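You operate a simulated robot arm through the tools that you are given. There is no shell and no other tool. Be economical: measure what you need, move in short steps, check, and stop when the job is done.

Carry out the task below with a simulated robot arm. There is one attempt and no reset: what you move stays moved.

## Task
Fetch the teal glue stick from the top of the wooden table and stand it in the floor of the spare bin. Then take the teal pad from the top of the wooden table and leave it in the floor of the spare bin. Then fetch the pencil case and set it on the top of the desk. Keep to this order. Set down upright: glue stick.

It is judged by the outcome, as a careful person would: the job done as asked, and still so three seconds after it is handed in. It fails if anything else is knocked over, pushed out of place, dropped, spilled or broken.

## Robot
A 6-joint arm with a two-finger parallel gripper on a trunk, on a base that drives. Base frame: it is fixed to the floor where the robot stands at the start and does not move with it; the origin is under the middle of the robot, x ahead of it, y to its left, z up. Lengths are in m, angles in rad, forces in N, time in s.
With the tool pointing down near the work surface it reaches from about 0.32 to 0.82 m from the robot's upright axis, wherever it stands. Its first joint turns from -2.897 to 2.897 rad. Places, roughly: floor of the spare bin [0, 2.9, 0.6]; pencil case (5x20x5 cm) [-2, 6.9, 0.9]; top of the desk [-3.2, 6.8, 0.8]. Payload 3.43 kg.
The tool frame sits at the grasp point between the pads (the TCP): z along the fingers, y along the line on which they close. The tips reach 0.034 m beyond it. The gripper opens to 0.128 m. The fingers are 0.024 m wide and 0.012 m thick; the gripper's body (0.048 by 0.13 m) begins 0.096 m behind the TCP.
Orientation is that of the tool frame in the base frame, as [roll, pitch, yaw] about the fixed x, y, z axes, in that order (R = Rz(yaw) Ry(pitch) Rx(roll)). With the fingers straight down and closing along the base's y, the tool's x points along the base's -x, its y along +y and its z along -z.

## Interface
- The arm moves only by the tool drive_tool. Its argument "steps" is a list of rows, each a list of 6 numbers: the shift along the tool's x, y, z in m, then the turn, a rotation vector about the tool's x, y, z in rad. In form: [[tx, ty, tz, wx, wy, wz], ...]. A call has 1 to 20 rows; each row is the pose to reach, as a shift and turn from the pose commanded when the call began, along the tool's axes at that moment. "grip" is the finger opening in m, from 0 to 0.128, set as the call begins (left out, the last holds). Rows are played at 5 a second. More than 0.05 m and 0.15 rad between two rows, or a gripper value outside its range, and nothing of the call is played. Where a pose cannot be reached the arm comes as near as it can. A force on the tool above 40 N (or 10 N above the force at the start of the call, whichever is more), or a blocked arm, ends the call early, and 0.2 s more pass. Each finger travels about 0.045 m/s and halts on what it meets, pressing with about 26 N; the grip force reading is that of the motor and also rises with nothing between the fingers. The clock runs only during rows and for 0.2 s after the last one: add rows that repeat a pose to give the fingers time. The reply holds the time, the measured pose of the TCP, the force on the tool along the base axes, the opening and the grip force, in the units named above and with some noise, with the torque about the TCP (base axes, N m) and any sound that the robot's microphone picked up.
- Cameras (640 x 400 px; columns grow to the right, rows downward): "scene" is now at [0.0169, 0.1275, 1.5128]; the picture's right is [-0.38, -0.92, 0.00], its down [-0.62, 0.26, -0.74] and it looks along [0.69, -0.29, -0.67] (base axes); focal length 256 px, centre (320, 200). "wrist" rides on the gripper at [0.076, -0.011, -0.16] in the tool frame; the picture's right is [0.15, 0.99, 0.00], its down [-0.88, 0.13, -0.46] and it looks along [-0.45, 0.07, 0.89] (tool axes); focal length 234 px, centre (320, 200). There is no depth. A picture from a camera that has moved, and an enlarged one, comes with that camera's place and axes in the base frame and with its lens.
- capture(camera): a new picture of that camera. It takes no simulated time.
- drive_base(legs): drives the robot by 1 to 6 legs, each [ahead, turn to the left] in m and rad, along the robot's own axes; the way and the turn of a leg run together, so that a leg with both is an arc; at most 1.5 m and 3.142 rad a leg. The arm and the cameras ride along, it lands a little off, and it stops where it bumps. It gives what a move gives.
- head_to(pan, tilt): turns the head with the scene camera to pan (to the left, within 2.705 rad either way) and tilt (down, from -0.506 to 1.204), counted from straight ahead of the robot. It gives what a move gives.
- inspect(camera, box): a new picture of the part [left, top, right, bottom] of that camera's present view, enlarged. It takes no simulated time.
- hand_in(): hands the job in; it is judged then, once.

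Work in short steps. Places have to be worked out from the pictures, the camera data and where the tool is seen: move nearer, look again, correct. Check each grasp and each placing, and mend what went wrong. You have 165 turns and 112 pictures in all, those below and enlarged ones among them. Open the gripper and draw the arm clear of the work before you hand the job in, unless the task says otherwise; then end with one line.

The tools are called as name(argument=value, ...) on one line, values as JSON. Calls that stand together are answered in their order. drive_tool: Moves the arm, as the interface text tells. Its arguments: {"type":"object","properties":{"steps":{"type":"array","items":{"type":"array","items":{"type":"number"}}},"grip":{"type":"number"}},"required":["steps"]} The other tools are called the same way: drive_base (legs) drives the base; head_to (pan, tilt) turns the head that bears the scene camera; capture (camera) takes a picture; inspect (camera, box) takes an enlarged picture of a part of a camera's view; hand_in () hands the job in.

At the start:

```text
t: 0.0
ee_pos: [0.5477, 0.0067, 0.9976]
tool_rot: [-3.14, 0.002, -3.138]
contact_force: [-0.5, -0.2, 0.4]
moment: [0.01, 0.0, 0.01]
opening: 0.1279
finger_force: 0.1
robot x, y, heading: [-0.0022, 0.0038, -0.004]
head pan, tilt: [-0.394, 0.731]
```

scene: 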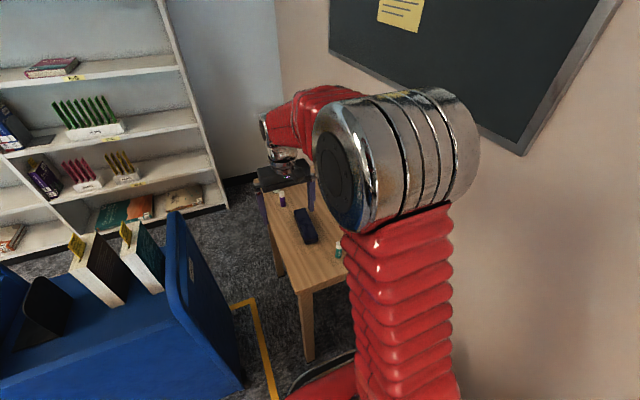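
wrist: 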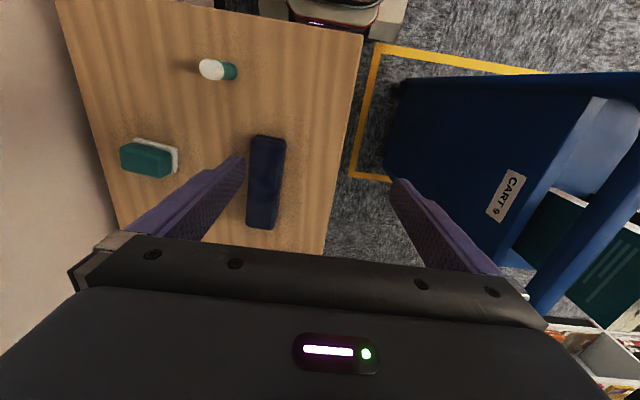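

Wrist view: the glue stick stands at about base (0.48,-0.18) and the teal pad at about (0.6,-0.28), with a dark case between. I'll look around to plan the driving route.

head_to(pan=1.5, tilt=0.35)

capture(camera="scene")

head_to(pan=2.5, tilt=0.35)

capture(camera="scene")

head_to(pan=0.6, tilt=0.6)

capture(camera="scene")

```text
t: 1.9
ee_pos: [0.5468, 0.0072, 0.9992]
tool_rot: [-3.14, 0.0, -3.137]
contact_force: [0.6, 0.5, 0.6]
moment: [0.02, -0.03, 0.01]
opening: 0.1282
finger_force: 0.0
robot x, y, heading: [0.0006, 0.0003, 0.002]
head pan, tilt: [1.499, 0.351]
```

```text
109 pictures are left
camera scene: at [-0.0537, 0.2525, 1.5469], right [1.0, -0.07, 0.0], down [-0.02, -0.34, -0.94], along [0.07, 0.94, -0.34], focal length 256 px, centre (320, 200)
```

scene: 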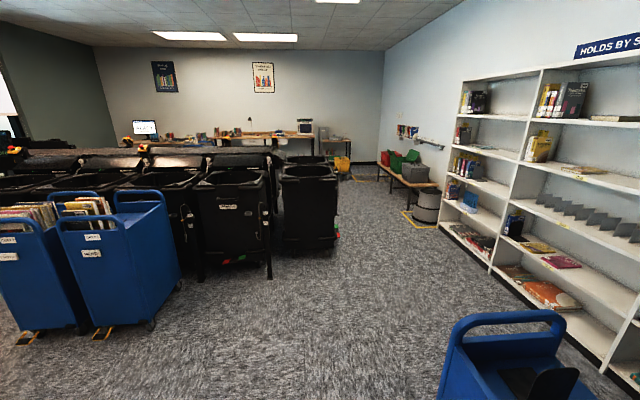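

```text
t: 3.1
ee_pos: [0.5472, 0.0079, 0.9988]
tool_rot: [-3.141, 0.001, -3.139]
contact_force: [0.1, 0.3, 0.1]
moment: [0.0, -0.01, -0.01]
opening: 0.1281
finger_force: 0.0
robot x, y, heading: [-0.0024, 0.0048, 0.001]
head pan, tilt: [2.499, 0.351]
```

```text
108 pictures are left
camera scene: at [-0.1349, 0.2154, 1.5469], right [0.6, 0.8, 0.0], down [0.27, -0.21, -0.94], along [-0.75, 0.56, -0.34], focal length 256 px, centre (320, 200)
```

scene: 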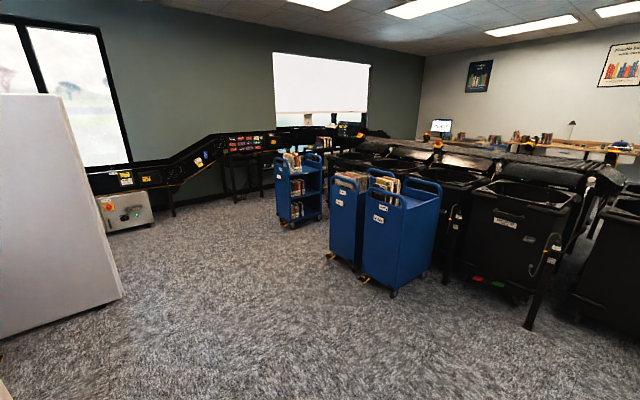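

```text
t: 5.0
ee_pos: [0.5468, 0.0074, 0.9989]
tool_rot: [-3.141, 0.0, -3.138]
contact_force: [0.4, -0.5, 0.3]
moment: [-0.01, 0.03, -0.02]
opening: 0.1279
finger_force: 0.1
robot x, y, heading: [-0.0021, 0.0042, 0.001]
head pan, tilt: [0.6, 0.6]
```

```text
107 pictures are left
camera scene: at [0.0125, 0.2097, 1.5241], right [0.57, -0.82, 0.0], down [-0.47, -0.32, -0.82], along [0.68, 0.47, -0.57], focal length 256 px, centre (320, 200)
```

scene: 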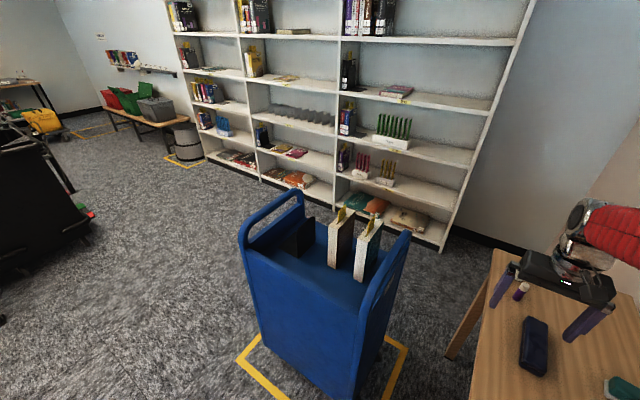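

Triangulating both views: glue stick base is about (0.48,-0.136), table z≈0.76, top ≈0.84. I move above it and down to z 0.91, then check.

drive_tool(steps=[[0.02, -0.045, 0, 0, 0, 0], [0.044, -0.09, 0, 0, 0, 0], [0.066, -0.12, 0.02, 0, 0, 0], [0.066, -0.143, 0.05, 0, 0, 0], [0.066, -0.143, 0.088, 0, 0, 0], [0.066, -0.143, 0.088, 0, 0, 0]], grip=0.08)

capture(camera="wrist")

```text
refused: row 2 steps farther than a row can; nothing moved
```

```text
106 pictures are left
camera wrist: at [0.4711, -0.0036, 1.1585], right [-0.15, 0.99, 0.0], down [0.88, 0.13, 0.46], along [0.45, 0.07, -0.89], focal length 234 px, centre (320, 200)
```

wrist: 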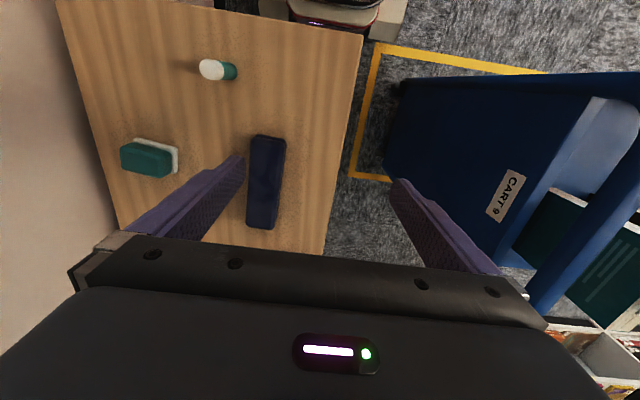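

The second step was slightly too long; I retry with smaller rows.

drive_tool(steps=[[0.018, -0.04, 0, 0, 0, 0], [0.036, -0.08, 0, 0, 0, 0], [0.054, -0.12, 0, 0, 0, 0], [0.066, -0.143, 0.03, 0, 0, 0], [0.066, -0.143, 0.065, 0, 0, 0], [0.066, -0.143, 0.088, 0, 0, 0], [0.066, -0.143, 0.088, 0, 0, 0]], grip=0.08)

capture(camera="wrist")

```text
t: 6.6
ee_pos: [0.4823, -0.1359, 0.9103]
tool_rot: [3.141, 0.0, -3.138]
contact_force: [0.0, -1.5, 0.2]
moment: [-0.01, -0.01, -0.03]
opening: 0.0801
finger_force: 0.0
robot x, y, heading: [0.0019, 0.0017, 0.003]
head pan, tilt: [0.6, 0.6]
```

```text
105 pictures are left
camera wrist: at [0.4057, -0.1468, 1.0694], right [-0.15, 0.99, 0.0], down [0.88, 0.13, 0.46], along [0.45, 0.07, -0.89], focal length 234 px, centre (320, 200)
```

wrist: 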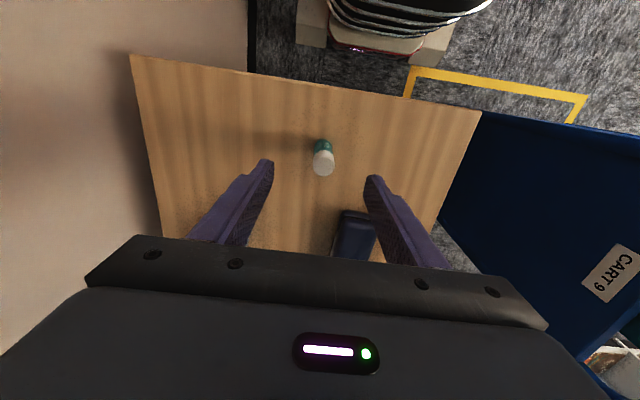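

The stick sits at ≈(0.480,-0.132), so I'm within a few mm. I descend to TCP z 0.813 and close.

drive_tool(steps=[[0.002, 0.004, 0.04, 0, 0, 0], [0.002, 0.004, 0.075, 0, 0, 0], [0.002, 0.004, 0.097, 0, 0, 0], [0.002, 0.004, 0.097, 0, 0, 0]])

drive_tool(steps=[[0, 0, 0, 0, 0, 0], [0, 0, 0, 0, 0, 0], [0, 0, 0, 0, 0, 0], [0, 0, 0, 0, 0, 0], [0, 0, 0, 0, 0, 0], [0, 0, 0, 0, 0, 0]], grip=0.0)

drive_tool(steps=[[0, 0, -0.04, 0, 0, 0], [0, 0, -0.08, 0, 0, 0], [0, 0, -0.12, 0, 0, 0], [0, 0, -0.12, 0, 0, 0]])

capture(camera="wrist")

```text
t: 7.6
ee_pos: [0.479, -0.1308, 0.8135]
tool_rot: [-3.14, 0.0, -3.139]
contact_force: [-6.9, 2.3, 21.7]
moment: [0.14, 0.42, -0.01]
opening: 0.08
finger_force: 0.1
robot x, y, heading: [0.0013, 0.0038, -0.003]
head pan, tilt: [0.6, 0.6]
```

```text
t: 9.0
ee_pos: [0.4799, -0.1321, 0.8136]
tool_rot: [3.141, 0.001, -3.137]
contact_force: [1.5, 7.2, 32.2]
moment: [0.35, 0.3, -0.11]
opening: 0.0205
finger_force: 25.9
robot x, y, heading: [0.003, 0.0039, 0.001]
head pan, tilt: [0.6, 0.6]
```

```text
t: 10.0
ee_pos: [0.479, -0.1333, 0.935]
tool_rot: [3.141, -0.001, -3.139]
contact_force: [0.0, -0.4, 0.1]
moment: [0.01, -0.04, 0.01]
opening: 0.0202
finger_force: 26.6
robot x, y, heading: [0.0004, -0.0005, -0.0]
head pan, tilt: [0.6, 0.6]
```

```text
104 pictures are left
camera wrist: at [0.403, -0.143, 1.0942], right [-0.15, 0.99, 0.0], down [0.88, 0.13, 0.46], along [0.45, 0.07, -0.89], focal length 234 px, centre (320, 200)
```

wrist: 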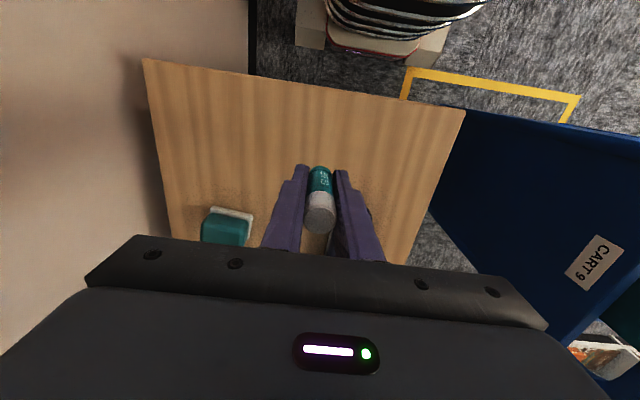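

The grasp is good: the stick is upright between the pads, its base about 0.033 below the TCP. The table surface must be about 0.78, since the tips touched it. I raise a bit more, back away from the table, turn left and drive toward the spare bin.

drive_tool(steps=[[0, 0.03, -0.04, 0, 0, 0], [0, 0.06, -0.08, 0, 0, 0], [0, 0.09, -0.12, 0, 0, 0], [0, 0.13, -0.14, 0, 0, 0]])

drive_base(legs=[[-0.5, 0], [0, 1.571], [0.9, 0]])

head_to(pan=-0.3, tilt=0.5)

capture(camera="scene")

```text
t: 11.0
ee_pos: [0.4796, -0.0022, 1.0749]
tool_rot: [-3.14, 0.001, -3.137]
contact_force: [0.0, -1.3, -0.8]
moment: [-0.05, 0.03, 0.0]
opening: 0.0202
finger_force: 26.0
robot x, y, heading: [0.0055, 0.0016, 0.003]
head pan, tilt: [0.6, 0.6]
```

```text
t: 17.8
ee_pos: [-0.1668, 0.3445, 1.075]
tool_rot: [3.14, 0.0, -2.329]
contact_force: [-0.4, 0.5, -0.4]
moment: [0.0, -0.02, -0.01]
opening: 0.0203
finger_force: 25.9
robot x, y, heading: [-0.4833, -0.0132, 0.807]
head pan, tilt: [0.6, 0.6]
stopped in leg 2: the robot was blocked; the commanded pose is now the measured one
```

```text
t: 19.0
ee_pos: [-0.1675, 0.3455, 1.0751]
tool_rot: [3.139, -0.001, -2.329]
contact_force: [0.7, 0.0, 0.1]
moment: [0.02, 0.02, -0.03]
opening: 0.0206
finger_force: 25.4
robot x, y, heading: [-0.4849, -0.0151, 0.811]
head pan, tilt: [-0.3, 0.499]
```

```text
103 pictures are left
camera scene: at [-0.5611, 0.0933, 1.5332], right [0.49, -0.87, 0.0], down [-0.42, -0.23, -0.88], along [0.77, 0.43, -0.48], focal length 256 px, centre (320, 200)
```

scene: 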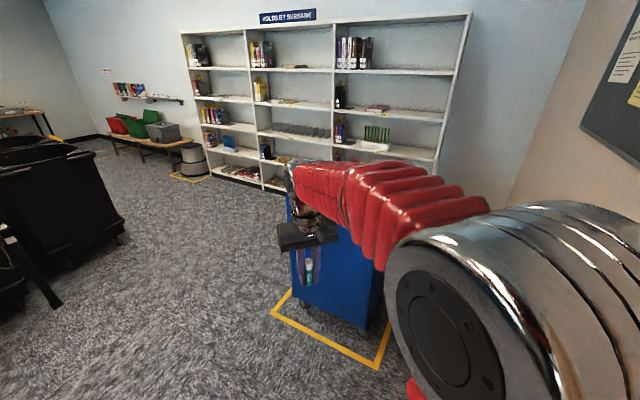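

Blocked halfway through the turn. I look down around the robot to see what it met.

head_to(pan=-2.2, tilt=0.9)

capture(camera="scene")

head_to(pan=2.2, tilt=0.9)

capture(camera="scene")

```text
t: 20.9
ee_pos: [-0.1684, 0.3453, 1.0757]
tool_rot: [-3.141, 0.001, -2.33]
contact_force: [-0.4, 0.3, 0.3]
moment: [-0.01, 0.01, 0.0]
opening: 0.0206
finger_force: 25.4
robot x, y, heading: [-0.4871, -0.017, 0.809]
head pan, tilt: [-2.201, 0.901]
```

```text
102 pictures are left
camera scene: at [-0.6273, -0.0253, 1.4994], right [-0.98, -0.18, 0.0], down [-0.14, 0.77, -0.62], along [0.11, -0.61, -0.78], focal length 256 px, centre (320, 200)
```

scene: 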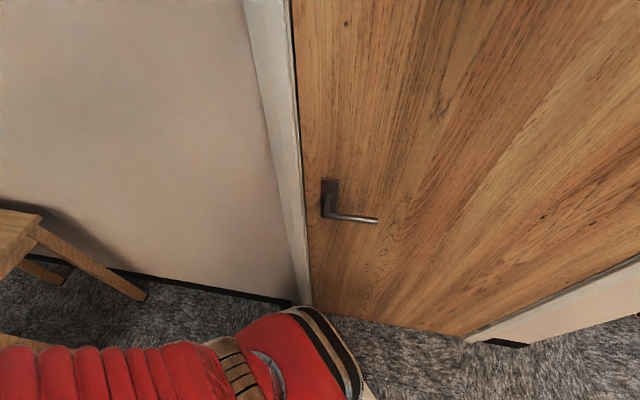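

```text
t: 24.4
ee_pos: [-0.1687, 0.3451, 1.0764]
tool_rot: [-3.141, -0.001, -2.33]
contact_force: [0.5, 0.4, 0.4]
moment: [0.02, -0.01, 0.0]
opening: 0.0206
finger_force: 26.6
robot x, y, heading: [-0.4835, -0.0181, 0.811]
head pan, tilt: [2.201, 0.901]
```

```text
101 pictures are left
camera scene: at [-0.7155, 0.0591, 1.4993], right [0.13, 0.99, 0.0], down [0.78, -0.1, -0.62], along [-0.62, 0.08, -0.78], focal length 256 px, centre (320, 200)
```

scene: 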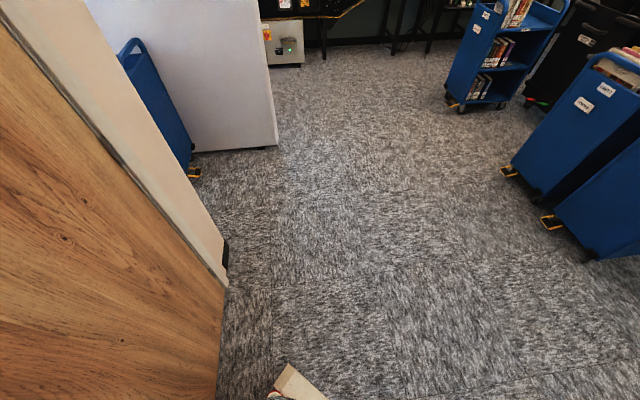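

The rear right corner met the wall/door at the right. I move ahead a little while turning left; the cart's near edge is at x≈0.35, leaving room.

drive_base(legs=[[0.15, 0.25], [0.1, 0.51], [0.7, 0]])

head_to(pan=-0.3, tilt=0.5)

capture(camera="scene")

```text
t: 32.5
ee_pos: [-0.3933, 1.3775, 1.0748]
tool_rot: [-3.141, 0.0, -1.562]
contact_force: [-0.7, 0.1, -0.2]
moment: [0.0, 0.05, 0.0]
opening: 0.0206
finger_force: 26.5
robot x, y, heading: [-0.3718, 0.8984, 1.58]
head pan, tilt: [2.201, 0.901]
```

```text
t: 34.8
ee_pos: [-0.3943, 1.3767, 1.0763]
tool_rot: [3.141, 0.0, -1.562]
contact_force: [-0.5, 0.6, 0.6]
moment: [0.0, 0.03, 0.01]
opening: 0.0204
finger_force: 25.5
robot x, y, heading: [-0.373, 0.897, 1.577]
head pan, tilt: [-0.3, 0.499]
```

```text
100 pictures are left
camera scene: at [-0.5044, 0.9215, 1.5332], right [0.96, -0.29, 0.0], down [-0.14, -0.46, -0.88], along [0.25, 0.84, -0.48], focal length 256 px, centre (320, 200)
```

scene: 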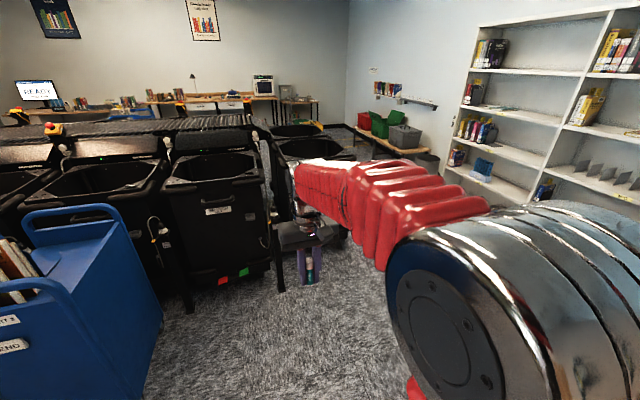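

The spare bin (front freestanding one, behind the arm in view) projects where (0,2.9) should be. I shift over to x≈0, facing it.

drive_base(legs=[[0, -0.5], [0.75, 0], [0, 0.5]])

head_to(pan=0.1, tilt=0.6)

capture(camera="scene")

capture(camera="wrist")

```text
t: 43.9
ee_pos: [-0.0418, 2.0351, 1.0759]
tool_rot: [3.141, 0.001, -1.559]
contact_force: [0.4, 0.0, -0.5]
moment: [-0.02, 0.01, 0.03]
opening: 0.0202
finger_force: 25.6
robot x, y, heading: [-0.0042, 1.5503, 1.571]
head pan, tilt: [-0.3, 0.499]
```

```text
t: 44.8
ee_pos: [-0.041, 2.0347, 1.0759]
tool_rot: [3.141, -0.002, -1.56]
contact_force: [0.2, -0.3, -1.1]
moment: [-0.02, 0.0, 0.0]
opening: 0.0202
finger_force: 26.0
robot x, y, heading: [-0.007, 1.5557, 1.573]
head pan, tilt: [0.099, 0.6]
```

```text
99 pictures are left
camera scene: at [-0.1669, 1.5821, 1.5241], right [0.99, 0.1, 0.0], down [0.06, -0.56, -0.83], along [-0.08, 0.82, -0.56], focal length 256 px, centre (320, 200)
```

scene: 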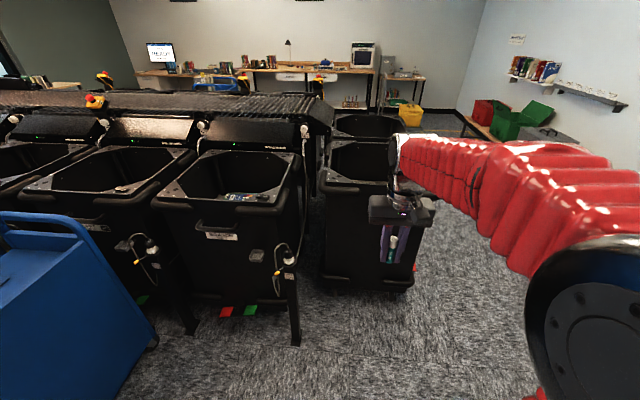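

```text
98 pictures are left
camera wrist: at [-0.0295, 1.9603, 1.2356], right [-0.99, -0.16, 0.0], down [-0.14, 0.88, 0.46], along [-0.07, 0.45, -0.89], focal length 234 px, centre (320, 200)
```

wrist: 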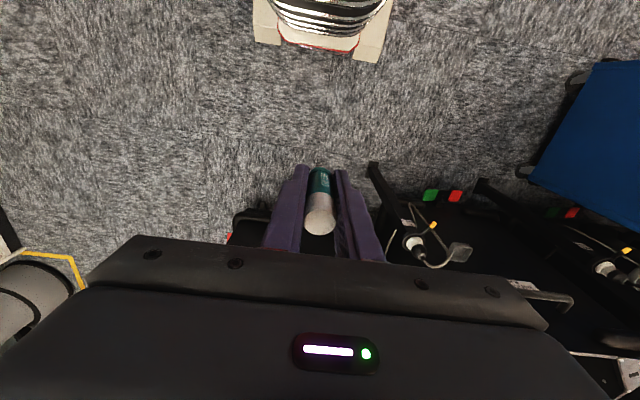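

The bin's rim spans roughly x −0.25..0.25, y 2.6..3.1 at z≈0.94. I drive 0.58 m nearer with the stick held above rim height, then look.

drive_tool(steps=[[0, 0, -0.04, 0, 0, 0], [0, 0, -0.08, 0, 0, 0], [0, 0, -0.08, 0, 0, 0]])

drive_base(legs=[[0.58, 0]])

head_to(pan=0.0, tilt=0.8)

capture(camera="scene")

capture(camera="wrist")

```text
t: 45.6
ee_pos: [-0.0403, 2.0347, 1.1559]
tool_rot: [-3.141, 0.001, -1.561]
contact_force: [0.4, -0.8, 1.0]
moment: [-0.02, -0.02, -0.03]
opening: 0.0205
finger_force: 26.0
robot x, y, heading: [-0.0013, 1.5535, 1.573]
head pan, tilt: [0.099, 0.6]
```

```text
t: 49.8
ee_pos: [-0.044, 2.6252, 1.1561]
tool_rot: [3.141, 0.0, -1.558]
contact_force: [0.6, 0.3, 0.0]
moment: [-0.01, -0.01, 0.02]
opening: 0.0202
finger_force: 26.5
robot x, y, heading: [-0.0004, 2.1462, 1.58]
head pan, tilt: [0.099, 0.6]
```

```text
t: 50.5
ee_pos: [-0.045, 2.6248, 1.1564]
tool_rot: [-3.141, -0.002, -1.56]
contact_force: [-0.6, -0.6, 0.2]
moment: [0.0, -0.02, 0.02]
opening: 0.0202
finger_force: 26.2
robot x, y, heading: [0.0002, 2.1471, 1.574]
head pan, tilt: [0.0, 0.799]
```

```text
97 pictures are left
camera scene: at [-0.1602, 2.1643, 1.5073], right [1.0, 0.01, 0.0], down [0.0, -0.72, -0.7], along [0.0, 0.7, -0.72], focal length 256 px, centre (320, 200)
```

scene: 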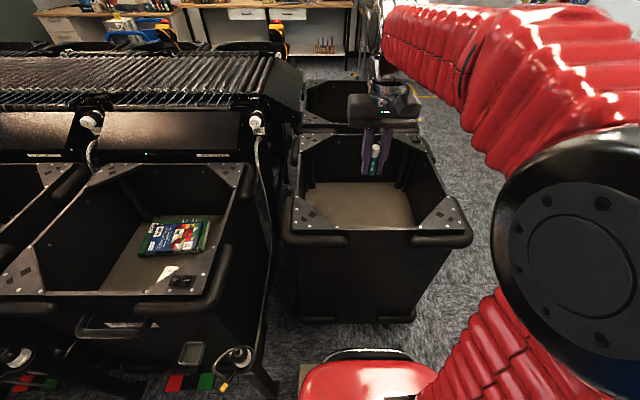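

```text
96 pictures are left
camera wrist: at [-0.0318, 2.5507, 1.3161], right [-0.99, -0.16, 0.0], down [-0.14, 0.88, 0.46], along [-0.07, 0.45, -0.89], focal length 234 px, centre (320, 200)
```

wrist: 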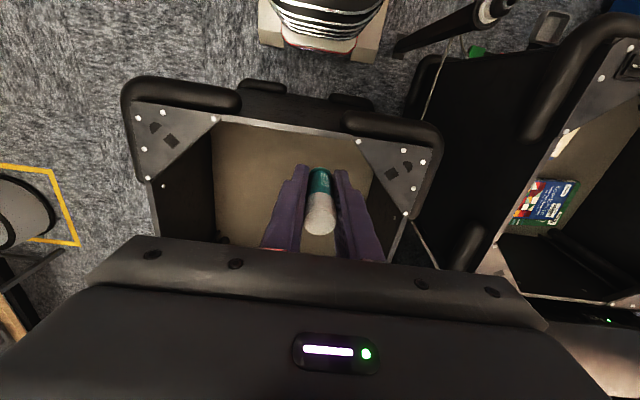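

The bin interior is about x −0.21..0.22, y 2.62..3.08, rim z≈0.95. I move to above (0.06, 2.82) and lower partly, then check that the forearm clears the rim.

drive_tool(steps=[[-0.04, -0.02, 0, 0, 0, 0], [-0.08, -0.045, 0, 0, 0, 0], [-0.12, -0.07, 0, 0, 0, 0], [-0.16, -0.09, 0, 0, 0, 0], [-0.195, -0.105, 0, 0, 0, 0], [-0.195, -0.105, 0.04, 0, 0, 0], [-0.195, -0.105, 0.08, 0, 0, 0], [-0.195, -0.105, 0.12, 0, 0, 0], [-0.195, -0.105, 0.16, 0, 0, 0], [-0.195, -0.105, 0.2, 0, 0, 0], [-0.195, -0.105, 0.24, 0, 0, 0], [-0.195, -0.105, 0.28, 0, 0, 0]])

capture(camera="scene")

capture(camera="wrist")

```text
t: 53.1
ee_pos: [0.06, 2.8218, 0.8762]
tool_rot: [3.141, 0.0, -1.559]
contact_force: [0.5, -1.2, 0.6]
moment: [0.03, -0.03, 0.01]
opening: 0.0207
finger_force: 26.0
robot x, y, heading: [-0.0033, 2.1432, 1.578]
head pan, tilt: [0.0, 0.799]
```

```text
95 pictures are left
camera scene: at [-0.1602, 2.1645, 1.5072], right [1.0, 0.0, 0.0], down [0.0, -0.72, -0.7], along [0.0, 0.7, -0.72], focal length 256 px, centre (320, 200)
```

scene: 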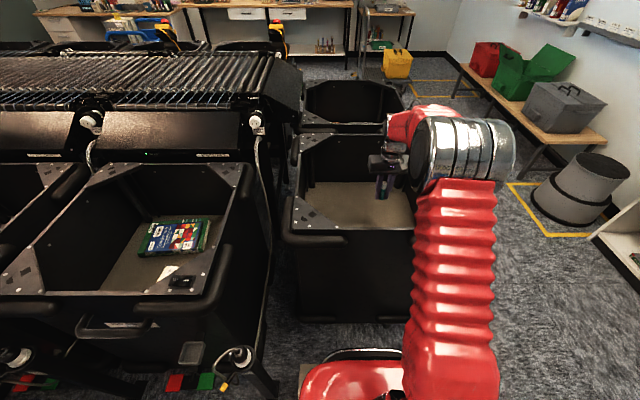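

```text
94 pictures are left
camera wrist: at [0.071, 2.747, 1.0353], right [-0.99, -0.16, 0.0], down [-0.14, 0.88, 0.46], along [-0.07, 0.45, -0.89], focal length 234 px, centre (320, 200)
```

wrist: 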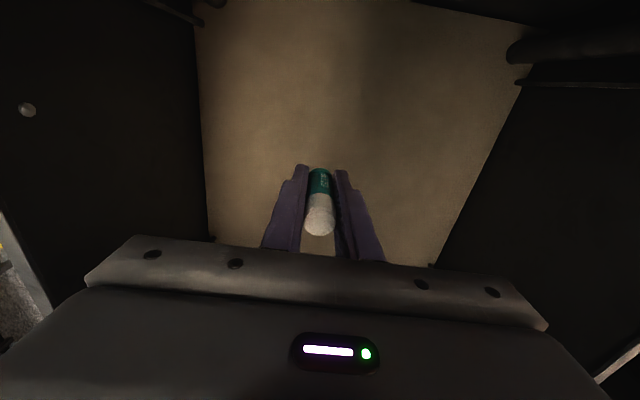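

The elbow is getting low near the right rim at this long reach. I'll raise, drive 0.1 m closer (bin foot at y≈2.67, base front ≈2.5) and use a shorter reach so the elbow stays high.

drive_tool(steps=[[0, 0, -0.05, 0, 0, 0], [0, 0, -0.1, 0, 0, 0], [0, 0, -0.15, 0, 0, 0], [0, 0, -0.2, 0, 0, 0], [0, 0, -0.25, 0, 0, 0], [0.04, 0, -0.25, 0, 0, 0], [0.08, 0, -0.25, 0, 0, 0], [0.12, 0, -0.25, 0, 0, 0], [0.15, 0, -0.25, 0, 0, 0]])

drive_base(legs=[[0.09, 0]])

capture(camera="scene")

```text
t: 55.1
ee_pos: [0.0609, 2.6709, 1.1275]
tool_rot: [-3.141, -0.003, -1.558]
contact_force: [0.4, -0.5, -0.4]
moment: [-0.01, -0.01, -0.01]
opening: 0.0205
finger_force: 25.8
robot x, y, heading: [0.0, 2.1456, 1.574]
head pan, tilt: [0.0, 0.799]
```

```text
t: 56.4
ee_pos: [0.0593, 2.7631, 1.1271]
tool_rot: [3.141, -0.001, -1.557]
contact_force: [1.2, -0.3, 0.3]
moment: [-0.03, 0.0, 0.02]
opening: 0.0206
finger_force: 26.1
robot x, y, heading: [-0.0027, 2.2339, 1.58]
head pan, tilt: [0.0, 0.799]
```

```text
93 pictures are left
camera scene: at [-0.1606, 2.255, 1.5072], right [1.0, 0.01, 0.0], down [0.0, -0.72, -0.7], along [0.0, 0.7, -0.72], focal length 256 px, centre (320, 200)
```

scene: 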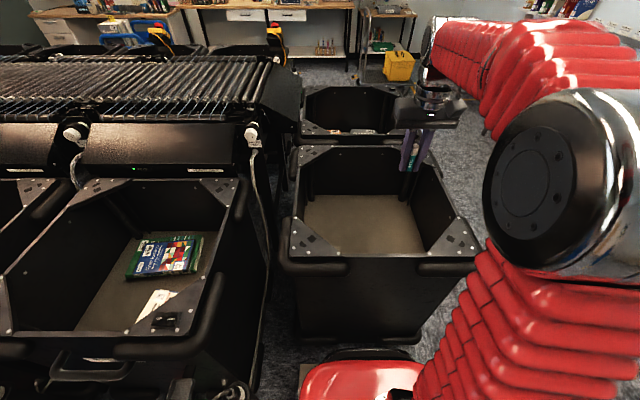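

Elbow now sits high. Lower to z≈0.85 and look again.

drive_tool(steps=[[0, 0, 0.045, 0, 0, 0], [0, 0, 0.09, 0, 0, 0], [0, 0, 0.135, 0, 0, 0], [0, 0, 0.18, 0, 0, 0], [0, 0, 0.225, 0, 0, 0], [0, 0, 0.27, 0, 0, 0]])

capture(camera="scene")

capture(camera="wrist")

```text
t: 57.8
ee_pos: [0.0608, 2.7629, 0.8576]
tool_rot: [3.141, 0.003, -1.557]
contact_force: [1.2, -0.4, -0.1]
moment: [0.02, 0.04, 0.02]
opening: 0.0203
finger_force: 26.0
robot x, y, heading: [0.0001, 2.2358, 1.57]
head pan, tilt: [0.0, 0.799]
```

```text
92 pictures are left
camera scene: at [-0.1606, 2.2549, 1.5072], right [1.0, 0.01, 0.0], down [0.0, -0.72, -0.7], along [0.0, 0.7, -0.72], focal length 256 px, centre (320, 200)
```

scene: 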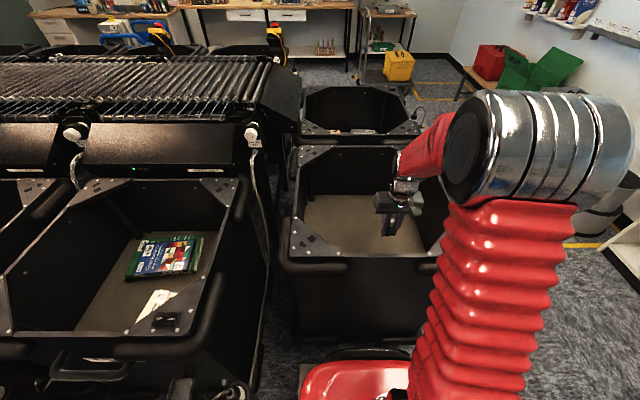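

```text
91 pictures are left
camera wrist: at [0.0718, 2.6873, 1.0164], right [-0.99, -0.16, 0.0], down [-0.14, 0.88, 0.46], along [-0.07, 0.45, -0.89], focal length 234 px, centre (320, 200)
```

wrist: 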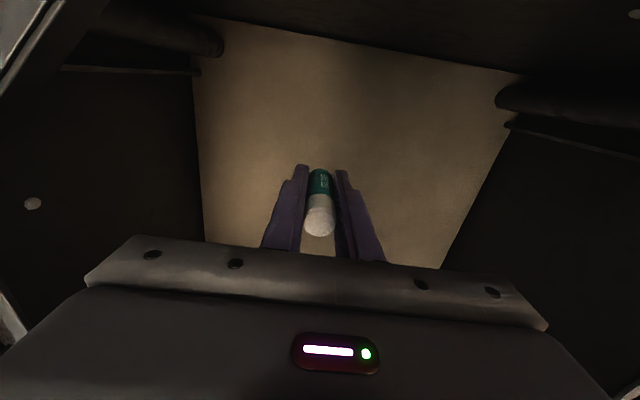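

Clearances look fine. The floor seems to be at about 0.70–0.75, so I descend in small increments watching force.

drive_tool(steps=[[0, 0, 0.02, 0, 0, 0], [0, 0, 0.035, 0, 0, 0], [0, 0, 0.045, 0, 0, 0], [0, 0, 0.055, 0, 0, 0], [0, 0, 0.06, 0, 0, 0]])

inspect(camera="scene", box=[280, 120, 480, 300])

```text
t: 59.0
ee_pos: [0.0587, 2.7624, 0.7976]
tool_rot: [3.141, -0.001, -1.555]
contact_force: [0.2, -0.4, 0.2]
moment: [0.04, 0.01, 0.03]
opening: 0.0205
finger_force: 25.8
robot x, y, heading: [-0.0042, 2.2405, 1.576]
head pan, tilt: [0.0, 0.799]
```

```text
2.22 times, centred on (380, 210) of scene
camera zoom: at [-0.1606, 2.2551, 1.5072], right [1.0, 0.01, 0.0], down [0.0, -0.72, -0.7], along [0.0, 0.7, -0.72], focal length 570 px, centre (187, 178)
```

zoom: 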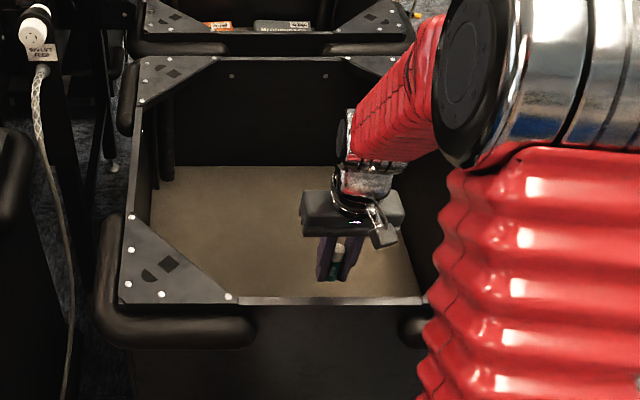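

Still no contact and good clearance; continue down slowly.

drive_tool(steps=[[0, 0, 0.01, 0, 0, 0], [0, 0, 0.02, 0, 0, 0], [0, 0, 0.028, 0, 0, 0], [0, 0, 0.036, 0, 0, 0], [0, 0, 0.036, 0, 0, 0]])

drive_tool(steps=[[0, 0, 0.006, 0, 0, 0], [0, 0, 0.012, 0, 0, 0], [0, 0, 0.018, 0, 0, 0], [0, 0, 0.024, 0, 0, 0]])

inspect(camera="scene", box=[280, 120, 480, 300])

```text
t: 60.2
ee_pos: [0.0606, 2.7641, 0.7613]
tool_rot: [-3.139, 0.0, -1.558]
contact_force: [0.5, 0.7, -0.6]
moment: [-0.01, 0.01, 0.0]
opening: 0.0205
finger_force: 26.1
robot x, y, heading: [-0.0033, 2.2347, 1.575]
head pan, tilt: [0.0, 0.799]
```

```text
t: 61.2
ee_pos: [0.0596, 2.7632, 0.738]
tool_rot: [3.141, -0.001, -1.556]
contact_force: [0.6, 0.6, -0.5]
moment: [-0.01, -0.02, 0.01]
opening: 0.0206
finger_force: 26.1
robot x, y, heading: [0.001, 2.2333, 1.58]
head pan, tilt: [0.0, 0.799]
```

```text
2.22 times, centred on (380, 210) of scene
camera zoom: at [-0.1606, 2.2551, 1.5072], right [1.0, 0.01, 0.0], down [0.0, -0.72, -0.7], along [0.0, 0.7, -0.72], focal length 570 px, centre (187, 178)
```

zoom: 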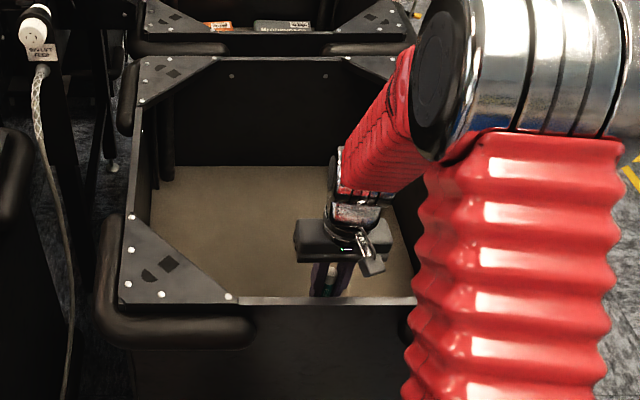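

I want to verify the upper arm's clearance to the front right rim corner; pan the head right for a different angle.

head_to(pan=-0.6, tilt=0.95)

capture(camera="scene")

capture(camera="wrist")

```text
t: 62.2
ee_pos: [0.0595, 2.764, 0.7378]
tool_rot: [-3.14, 0.0, -1.557]
contact_force: [0.4, 0.6, -0.8]
moment: [-0.02, -0.01, 0.02]
opening: 0.0207
finger_force: 25.7
robot x, y, heading: [0.0002, 2.2379, 1.575]
head pan, tilt: [-0.6, 0.949]
```

```text
88 pictures are left
camera scene: at [-0.1195, 2.2347, 1.4957], right [0.83, -0.56, 0.0], down [-0.46, -0.67, -0.58], along [0.33, 0.48, -0.81], focal length 256 px, centre (320, 200)
```

scene: 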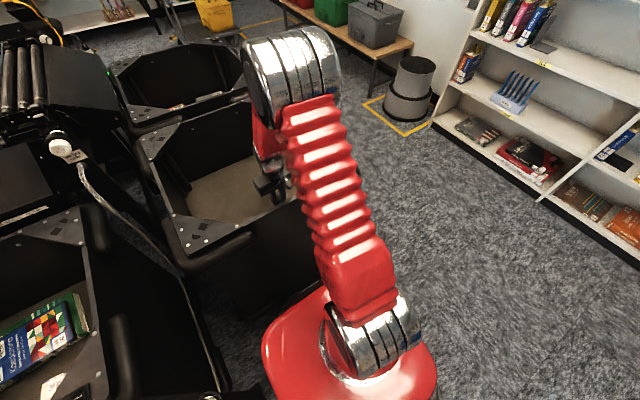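

```text
87 pictures are left
camera wrist: at [0.0718, 2.6883, 0.8969], right [-0.99, -0.16, 0.0], down [-0.14, 0.88, 0.46], along [-0.07, 0.45, -0.89], focal length 234 px, centre (320, 200)
```

wrist: 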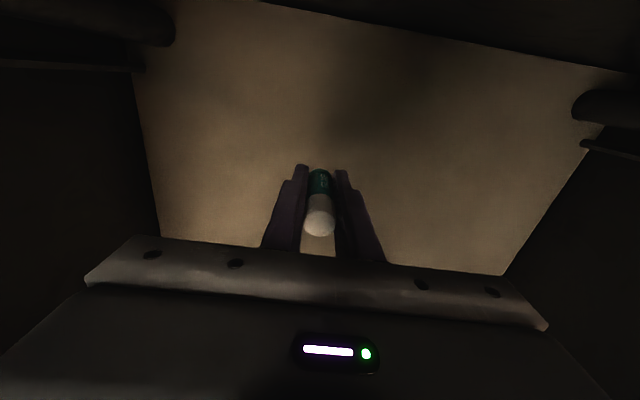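

The upper arm is well above and in front of the rim. Continue down slowly until contact.

drive_tool(steps=[[0, 0, 0.01, 0, 0, 0], [0, 0, 0.02, 0, 0, 0], [0, 0, 0.03, 0, 0, 0], [0, 0, 0.04, 0, 0, 0], [0, 0, 0.05, 0, 0, 0]])

capture(camera="wrist")

```text
t: 63.4
ee_pos: [0.06, 2.7615, 0.6867]
tool_rot: [-3.141, 0.0, -1.555]
contact_force: [-0.2, -0.2, -0.5]
moment: [-0.02, 0.03, 0.02]
opening: 0.0205
finger_force: 25.9
robot x, y, heading: [0.0018, 2.2347, 1.578]
head pan, tilt: [-0.6, 0.949]
```

```text
86 pictures are left
camera wrist: at [0.0718, 2.6881, 0.8466], right [-0.99, -0.16, 0.0], down [-0.14, 0.88, 0.46], along [-0.07, 0.45, -0.89], focal length 234 px, centre (320, 200)
```

wrist: 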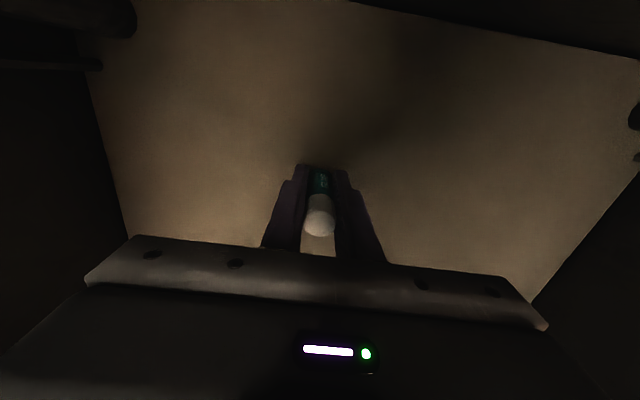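

No contact yet (tips ≈0.653). Lower another 4.5 cm in fine rows.

drive_tool(steps=[[0, 0, 0.01, 0, 0, 0], [0, 0, 0.02, 0, 0, 0], [0, 0, 0.026, 0, 0, 0], [0, 0, 0.032, 0, 0, 0], [0, 0, 0.037, 0, 0, 0], [0, 0, 0.042, 0, 0, 0]])

```text
t: 64.8
ee_pos: [0.061, 2.7615, 0.6462]
tool_rot: [-3.141, 0.001, -1.556]
contact_force: [5.2, -7.2, 27.0]
moment: [-0.46, 0.01, 0.16]
opening: 0.0204
finger_force: 25.9
robot x, y, heading: [-0.0046, 2.237, 1.574]
head pan, tilt: [-0.6, 0.949]
```

Contact (27 N), so the floor is about 0.612. I open gently, then check.

drive_tool(steps=[[0, 0, -0.001, 0, 0, 0], [0, 0, -0.001, 0, 0, 0], [0, 0, -0.001, 0, 0, 0], [0, 0, -0.001, 0, 0, 0]], grip=0.06)

drive_tool(steps=[[0, 0, -0.04, 0, 0, 0], [0, 0, -0.08, 0, 0, 0], [0, 0, -0.12, 0, 0, 0], [0, 0, -0.16, 0, 0, 0]])

capture(camera="wrist")

```text
t: 65.8
ee_pos: [0.0598, 2.7656, 0.6482]
tool_rot: [-3.142, 0.005, -1.56]
contact_force: [15.5, 5.5, 24.8]
moment: [-0.11, 0.08, 0.03]
opening: 0.0516
finger_force: 0.0
robot x, y, heading: [-0.0029, 2.2333, 1.571]
head pan, tilt: [-0.6, 0.949]
```

```text
t: 66.8
ee_pos: [0.0589, 2.7618, 0.8066]
tool_rot: [3.141, -0.002, -1.556]
contact_force: [0.4, 0.0, 1.2]
moment: [0.02, 0.03, -0.01]
opening: 0.06
finger_force: 0.1
robot x, y, heading: [-0.0044, 2.2383, 1.579]
head pan, tilt: [-0.6, 0.949]
```

```text
85 pictures are left
camera wrist: at [0.0715, 2.688, 0.9655], right [-0.99, -0.16, 0.0], down [-0.14, 0.88, 0.45], along [-0.07, 0.45, -0.89], focal length 234 px, centre (320, 200)
```

wrist: 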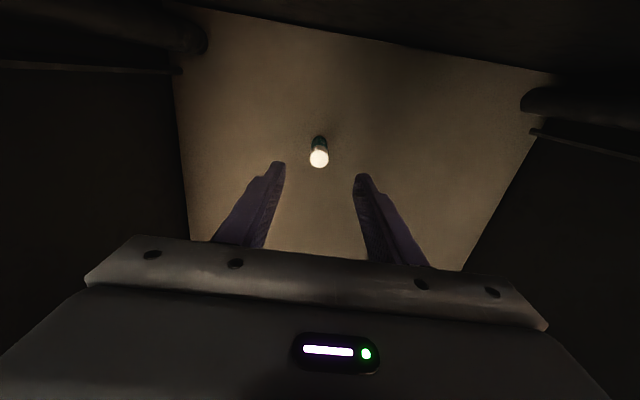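

The stick stands upright on the floor. I raise the arm clear, back out and return to the table.

drive_tool(steps=[[0, 0, -0.05, 0, 0, 0], [0, 0, -0.1, 0, 0, 0], [0, 0, -0.15, 0, 0, 0], [0, 0, -0.2, 0, 0, 0], [0, 0, -0.25, 0, 0, 0], [0, 0, -0.3, 0, 0, 0], [0, 0, -0.33, 0, 0, 0]])

drive_base(legs=[[-1.0, 0], [0, -0.5], [-0.85, 0], [0, -1.07]])

head_to(pan=-0.3, tilt=0.8)

capture(camera="scene")

```text
t: 68.4
ee_pos: [0.0581, 2.7623, 1.1378]
tool_rot: [-3.141, -0.002, -1.558]
contact_force: [0.6, -0.2, 0.5]
moment: [0.01, 0.02, -0.02]
opening: 0.0601
finger_force: 0.0
robot x, y, heading: [-0.0015, 2.2371, 1.578]
head pan, tilt: [-0.6, 0.949]
```

```text
t: 86.4
ee_pos: [0.123, 0.4202, 1.1368]
tool_rot: [3.141, 0.0, -3.121]
contact_force: [0.6, -0.1, 0.5]
moment: [-0.03, 0.0, 0.02]
opening: 0.0599
finger_force: 0.1
robot x, y, heading: [-0.4052, 0.5165, 0.022]
head pan, tilt: [-0.6, 0.949]
```

```text
t: 87.2
ee_pos: [0.1238, 0.4218, 1.1375]
tool_rot: [3.141, 0.0, -3.123]
contact_force: [0.4, 0.4, -0.5]
moment: [0.03, -0.01, 0.0]
opening: 0.0602
finger_force: 0.1
robot x, y, heading: [-0.4042, 0.5163, 0.016]
head pan, tilt: [-0.3, 0.799]
```

```text
84 pictures are left
camera scene: at [-0.3903, 0.6514, 1.5072], right [-0.28, -0.96, 0.0], down [-0.69, 0.2, -0.7], along [0.67, -0.19, -0.72], focal length 256 px, centre (320, 200)
```

scene: 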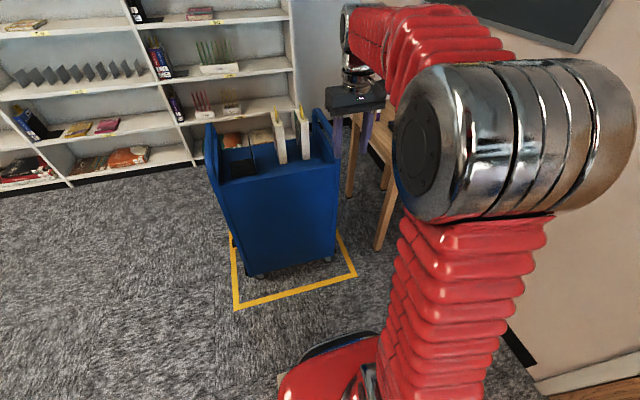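

Path is clear. I turn right, move up to the table and face it.

drive_base(legs=[[0, -0.77], [0.54, 0], [0, 0.5]])

capture(camera="wrist")

capture(camera="scene")

```text
t: 96.0
ee_pos: [0.4731, -0.0913, 1.1373]
tool_rot: [3.141, 0.001, 2.887]
contact_force: [0.0, 0.1, 0.9]
moment: [0.01, -0.01, 0.03]
opening: 0.0599
finger_force: 0.1
robot x, y, heading: [-0.0119, 0.1348, -0.257]
head pan, tilt: [-0.3, 0.799]
```

```text
83 pictures are left
camera wrist: at [0.3956, -0.0809, 1.2962], right [0.11, 0.99, 0.0], down [0.89, -0.1, 0.46], along [0.45, -0.05, -0.89], focal length 234 px, centre (320, 200)
```

wrist: 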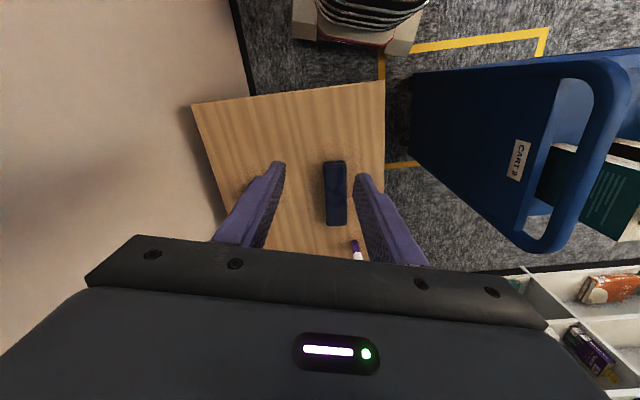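

```text
82 pictures are left
camera scene: at [0.0377, 0.2605, 1.5072], right [-0.53, -0.85, 0.0], down [-0.61, 0.38, -0.7], along [0.59, -0.37, -0.72], focal length 256 px, centre (320, 200)
```

scene: 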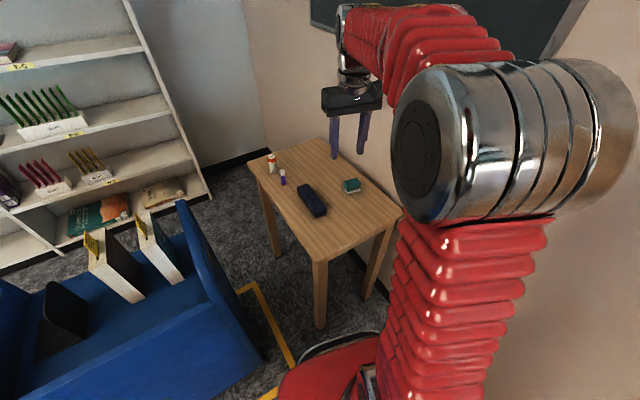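

The pad is at about (0.62,-0.26). I move to hover over it at z≈0.98.

drive_tool(steps=[[-0.035, -0.024, 0.0, 0, 0, 0], [-0.07, -0.048, 0.01, 0, 0, 0], [-0.105, -0.072, 0.02, 0, 0, 0], [-0.14, -0.096, 0.03, 0, 0, 0], [-0.17, -0.117, 0.05, 0, 0, 0], [-0.185, -0.127, 0.09, 0, 0, 0], [-0.185, -0.127, 0.13, 0, 0, 0], [-0.185, -0.127, 0.15, 0, 0, 0]], grip=0.1)

capture(camera="wrist")

capture(camera="scene")

```text
t: 97.8
ee_pos: [0.6188, -0.2603, 0.9861]
tool_rot: [-3.141, 0.0, 2.886]
contact_force: [-0.1, -0.1, 0.5]
moment: [0.02, -0.01, 0.0]
opening: 0.1
finger_force: 0.0
robot x, y, heading: [-0.0151, 0.1344, -0.259]
head pan, tilt: [-0.3, 0.799]
```

```text
81 pictures are left
camera wrist: at [0.5423, -0.251, 1.1458], right [0.11, 0.99, 0.0], down [0.88, -0.1, 0.46], along [0.45, -0.05, -0.89], focal length 234 px, centre (320, 200)
```

wrist: 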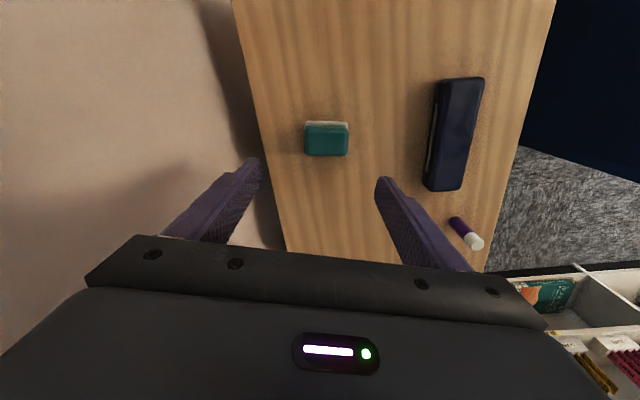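

```text
80 pictures are left
camera scene: at [0.038, 0.2604, 1.5072], right [-0.53, -0.85, 0.0], down [-0.61, 0.38, -0.7], along [0.59, -0.37, -0.72], focal length 256 px, centre (320, 200)
```

scene: 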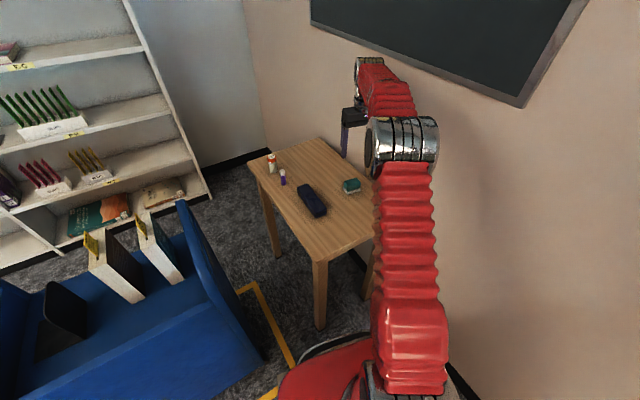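

The pad is aligned with the gripper, its centre ~1 cm toward +y, long side ≈6.3 cm. I shift and descend to TCP z≈0.822.

drive_tool(steps=[[0.003, 0.011, 0.03, 0, 0, 0], [0.003, 0.011, 0.07, 0, 0, 0], [0.003, 0.011, 0.1, 0, 0, 0], [0.003, 0.011, 0.1, 0, 0, 0]])

capture(camera="wrist")

```text
t: 98.8
ee_pos: [0.6183, -0.2482, 0.887]
tool_rot: [-3.142, 0.0, 2.889]
contact_force: [0.8, -0.3, -0.1]
moment: [0.02, 0.03, -0.01]
opening: 0.1
finger_force: 0.0
robot x, y, heading: [-0.0125, 0.1349, -0.255]
head pan, tilt: [-0.3, 0.799]
```

```text
79 pictures are left
camera wrist: at [0.5424, -0.2389, 1.0458], right [0.11, 0.99, 0.0], down [0.89, -0.1, 0.46], along [0.45, -0.05, -0.89], focal length 234 px, centre (320, 200)
```

wrist: 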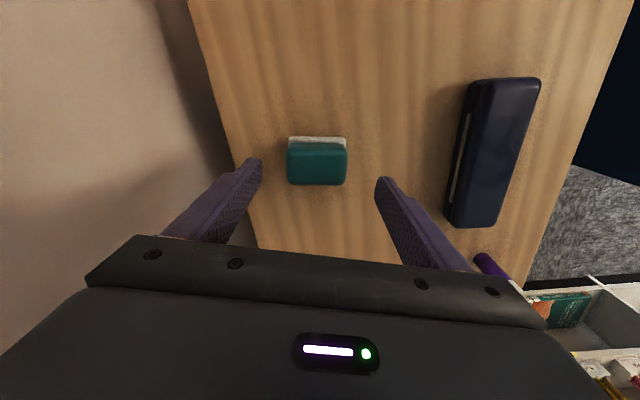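

Centred. Descend the last 6.4 cm and close.

drive_tool(steps=[[-0.001, -0.002, 0.03, 0, 0, 0], [-0.001, -0.002, 0.05, 0, 0, 0], [-0.001, -0.002, 0.06, 0, 0, 0], [-0.001, -0.002, 0.065, 0, 0, 0]])

drive_tool(steps=[[0, 0, 0, 0, 0, 0], [0, 0, 0, 0, 0, 0], [0, 0, 0, 0, 0, 0], [0, 0, 0, 0, 0, 0], [0, 0, 0, 0, 0, 0]], grip=0.0)

drive_tool(steps=[[0, 0, -0.04, 0, 0, 0], [0, 0, -0.08, 0, 0, 0], [0, 0, -0.12, 0, 0, 0], [0, 0, -0.12, 0, 0, 0]])

capture(camera="wrist")

```text
t: 99.8
ee_pos: [0.6191, -0.2506, 0.8223]
tool_rot: [-3.141, 0.0, 2.888]
contact_force: [-0.3, 0.3, 0.1]
moment: [-0.02, 0.04, -0.03]
opening: 0.1
finger_force: 0.0
robot x, y, heading: [-0.0111, 0.1352, -0.258]
head pan, tilt: [-0.3, 0.799]
```

```text
t: 101.0
ee_pos: [0.6199, -0.2503, 0.8221]
tool_rot: [3.14, 0.0, 2.887]
contact_force: [0.3, -0.1, -0.1]
moment: [-0.02, -0.01, 0.04]
opening: 0.063
finger_force: 26.5
robot x, y, heading: [-0.0146, 0.1345, -0.252]
head pan, tilt: [-0.3, 0.799]
```

```text
t: 102.0
ee_pos: [0.6189, -0.2526, 0.9418]
tool_rot: [-3.141, 0.002, 2.887]
contact_force: [-0.3, -0.5, -0.5]
moment: [-0.02, 0.02, -0.02]
opening: 0.0002
finger_force: 25.4
robot x, y, heading: [-0.0156, 0.1373, -0.254]
head pan, tilt: [-0.3, 0.799]
```

```text
78 pictures are left
camera wrist: at [0.5426, -0.242, 1.1018], right [0.11, 0.99, 0.0], down [0.89, -0.1, 0.46], along [0.45, -0.05, -0.89], focal length 234 px, centre (320, 200)
```

wrist: 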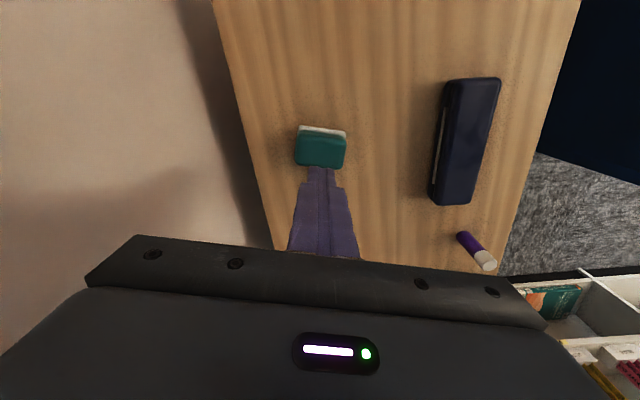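

The pad slipped out (grip too high on it) and stayed put, turned a few degrees. I reopen, align, and grasp lower with the tips just above the table.

drive_tool(steps=[[0, 0, 0, 0, 0, 0.04], [0, 0.002, 0, 0, 0, 0.08], [0, 0.002, 0, 0, 0, 0.08], [0, 0.002, 0, 0, 0, 0.08], [0, 0.002, 0, 0, 0, 0.08], [0, 0.002, 0, 0, 0, 0.08], [0, 0.002, 0.04, 0, 0, 0.08], [0, 0.002, 0.05, 0, 0, 0.08], [0, 0.002, 0.05, 0, 0, 0.08]], grip=0.1)

inspect(camera="wrist", box=[220, 80, 420, 260])

```text
t: 104.0
ee_pos: [0.6196, -0.2473, 0.8929]
tool_rot: [3.141, 0.0, 2.806]
contact_force: [-0.3, -0.6, 0.2]
moment: [-0.03, 0.02, 0.0]
opening: 0.0998
finger_force: 0.1
robot x, y, heading: [-0.0102, 0.1334, -0.257]
head pan, tilt: [-0.3, 0.799]
```

```text
2.22 times, centred on (320, 170) of wrist
camera zoom: at [0.5446, -0.2333, 1.0512], right [0.19, 0.98, 0.0], down [0.87, -0.17, 0.46], along [0.45, -0.09, -0.89], focal length 520 px, centre (320, 267)
```

zoom: 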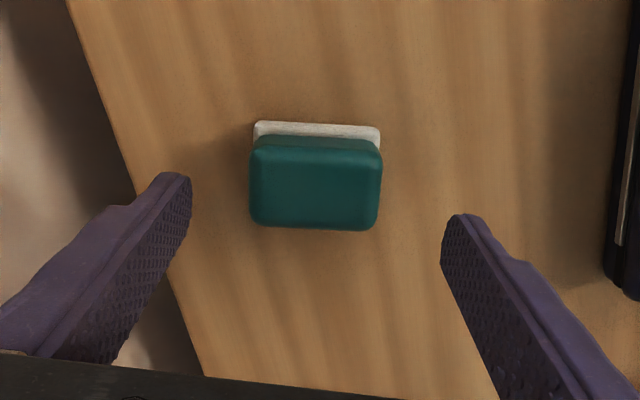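

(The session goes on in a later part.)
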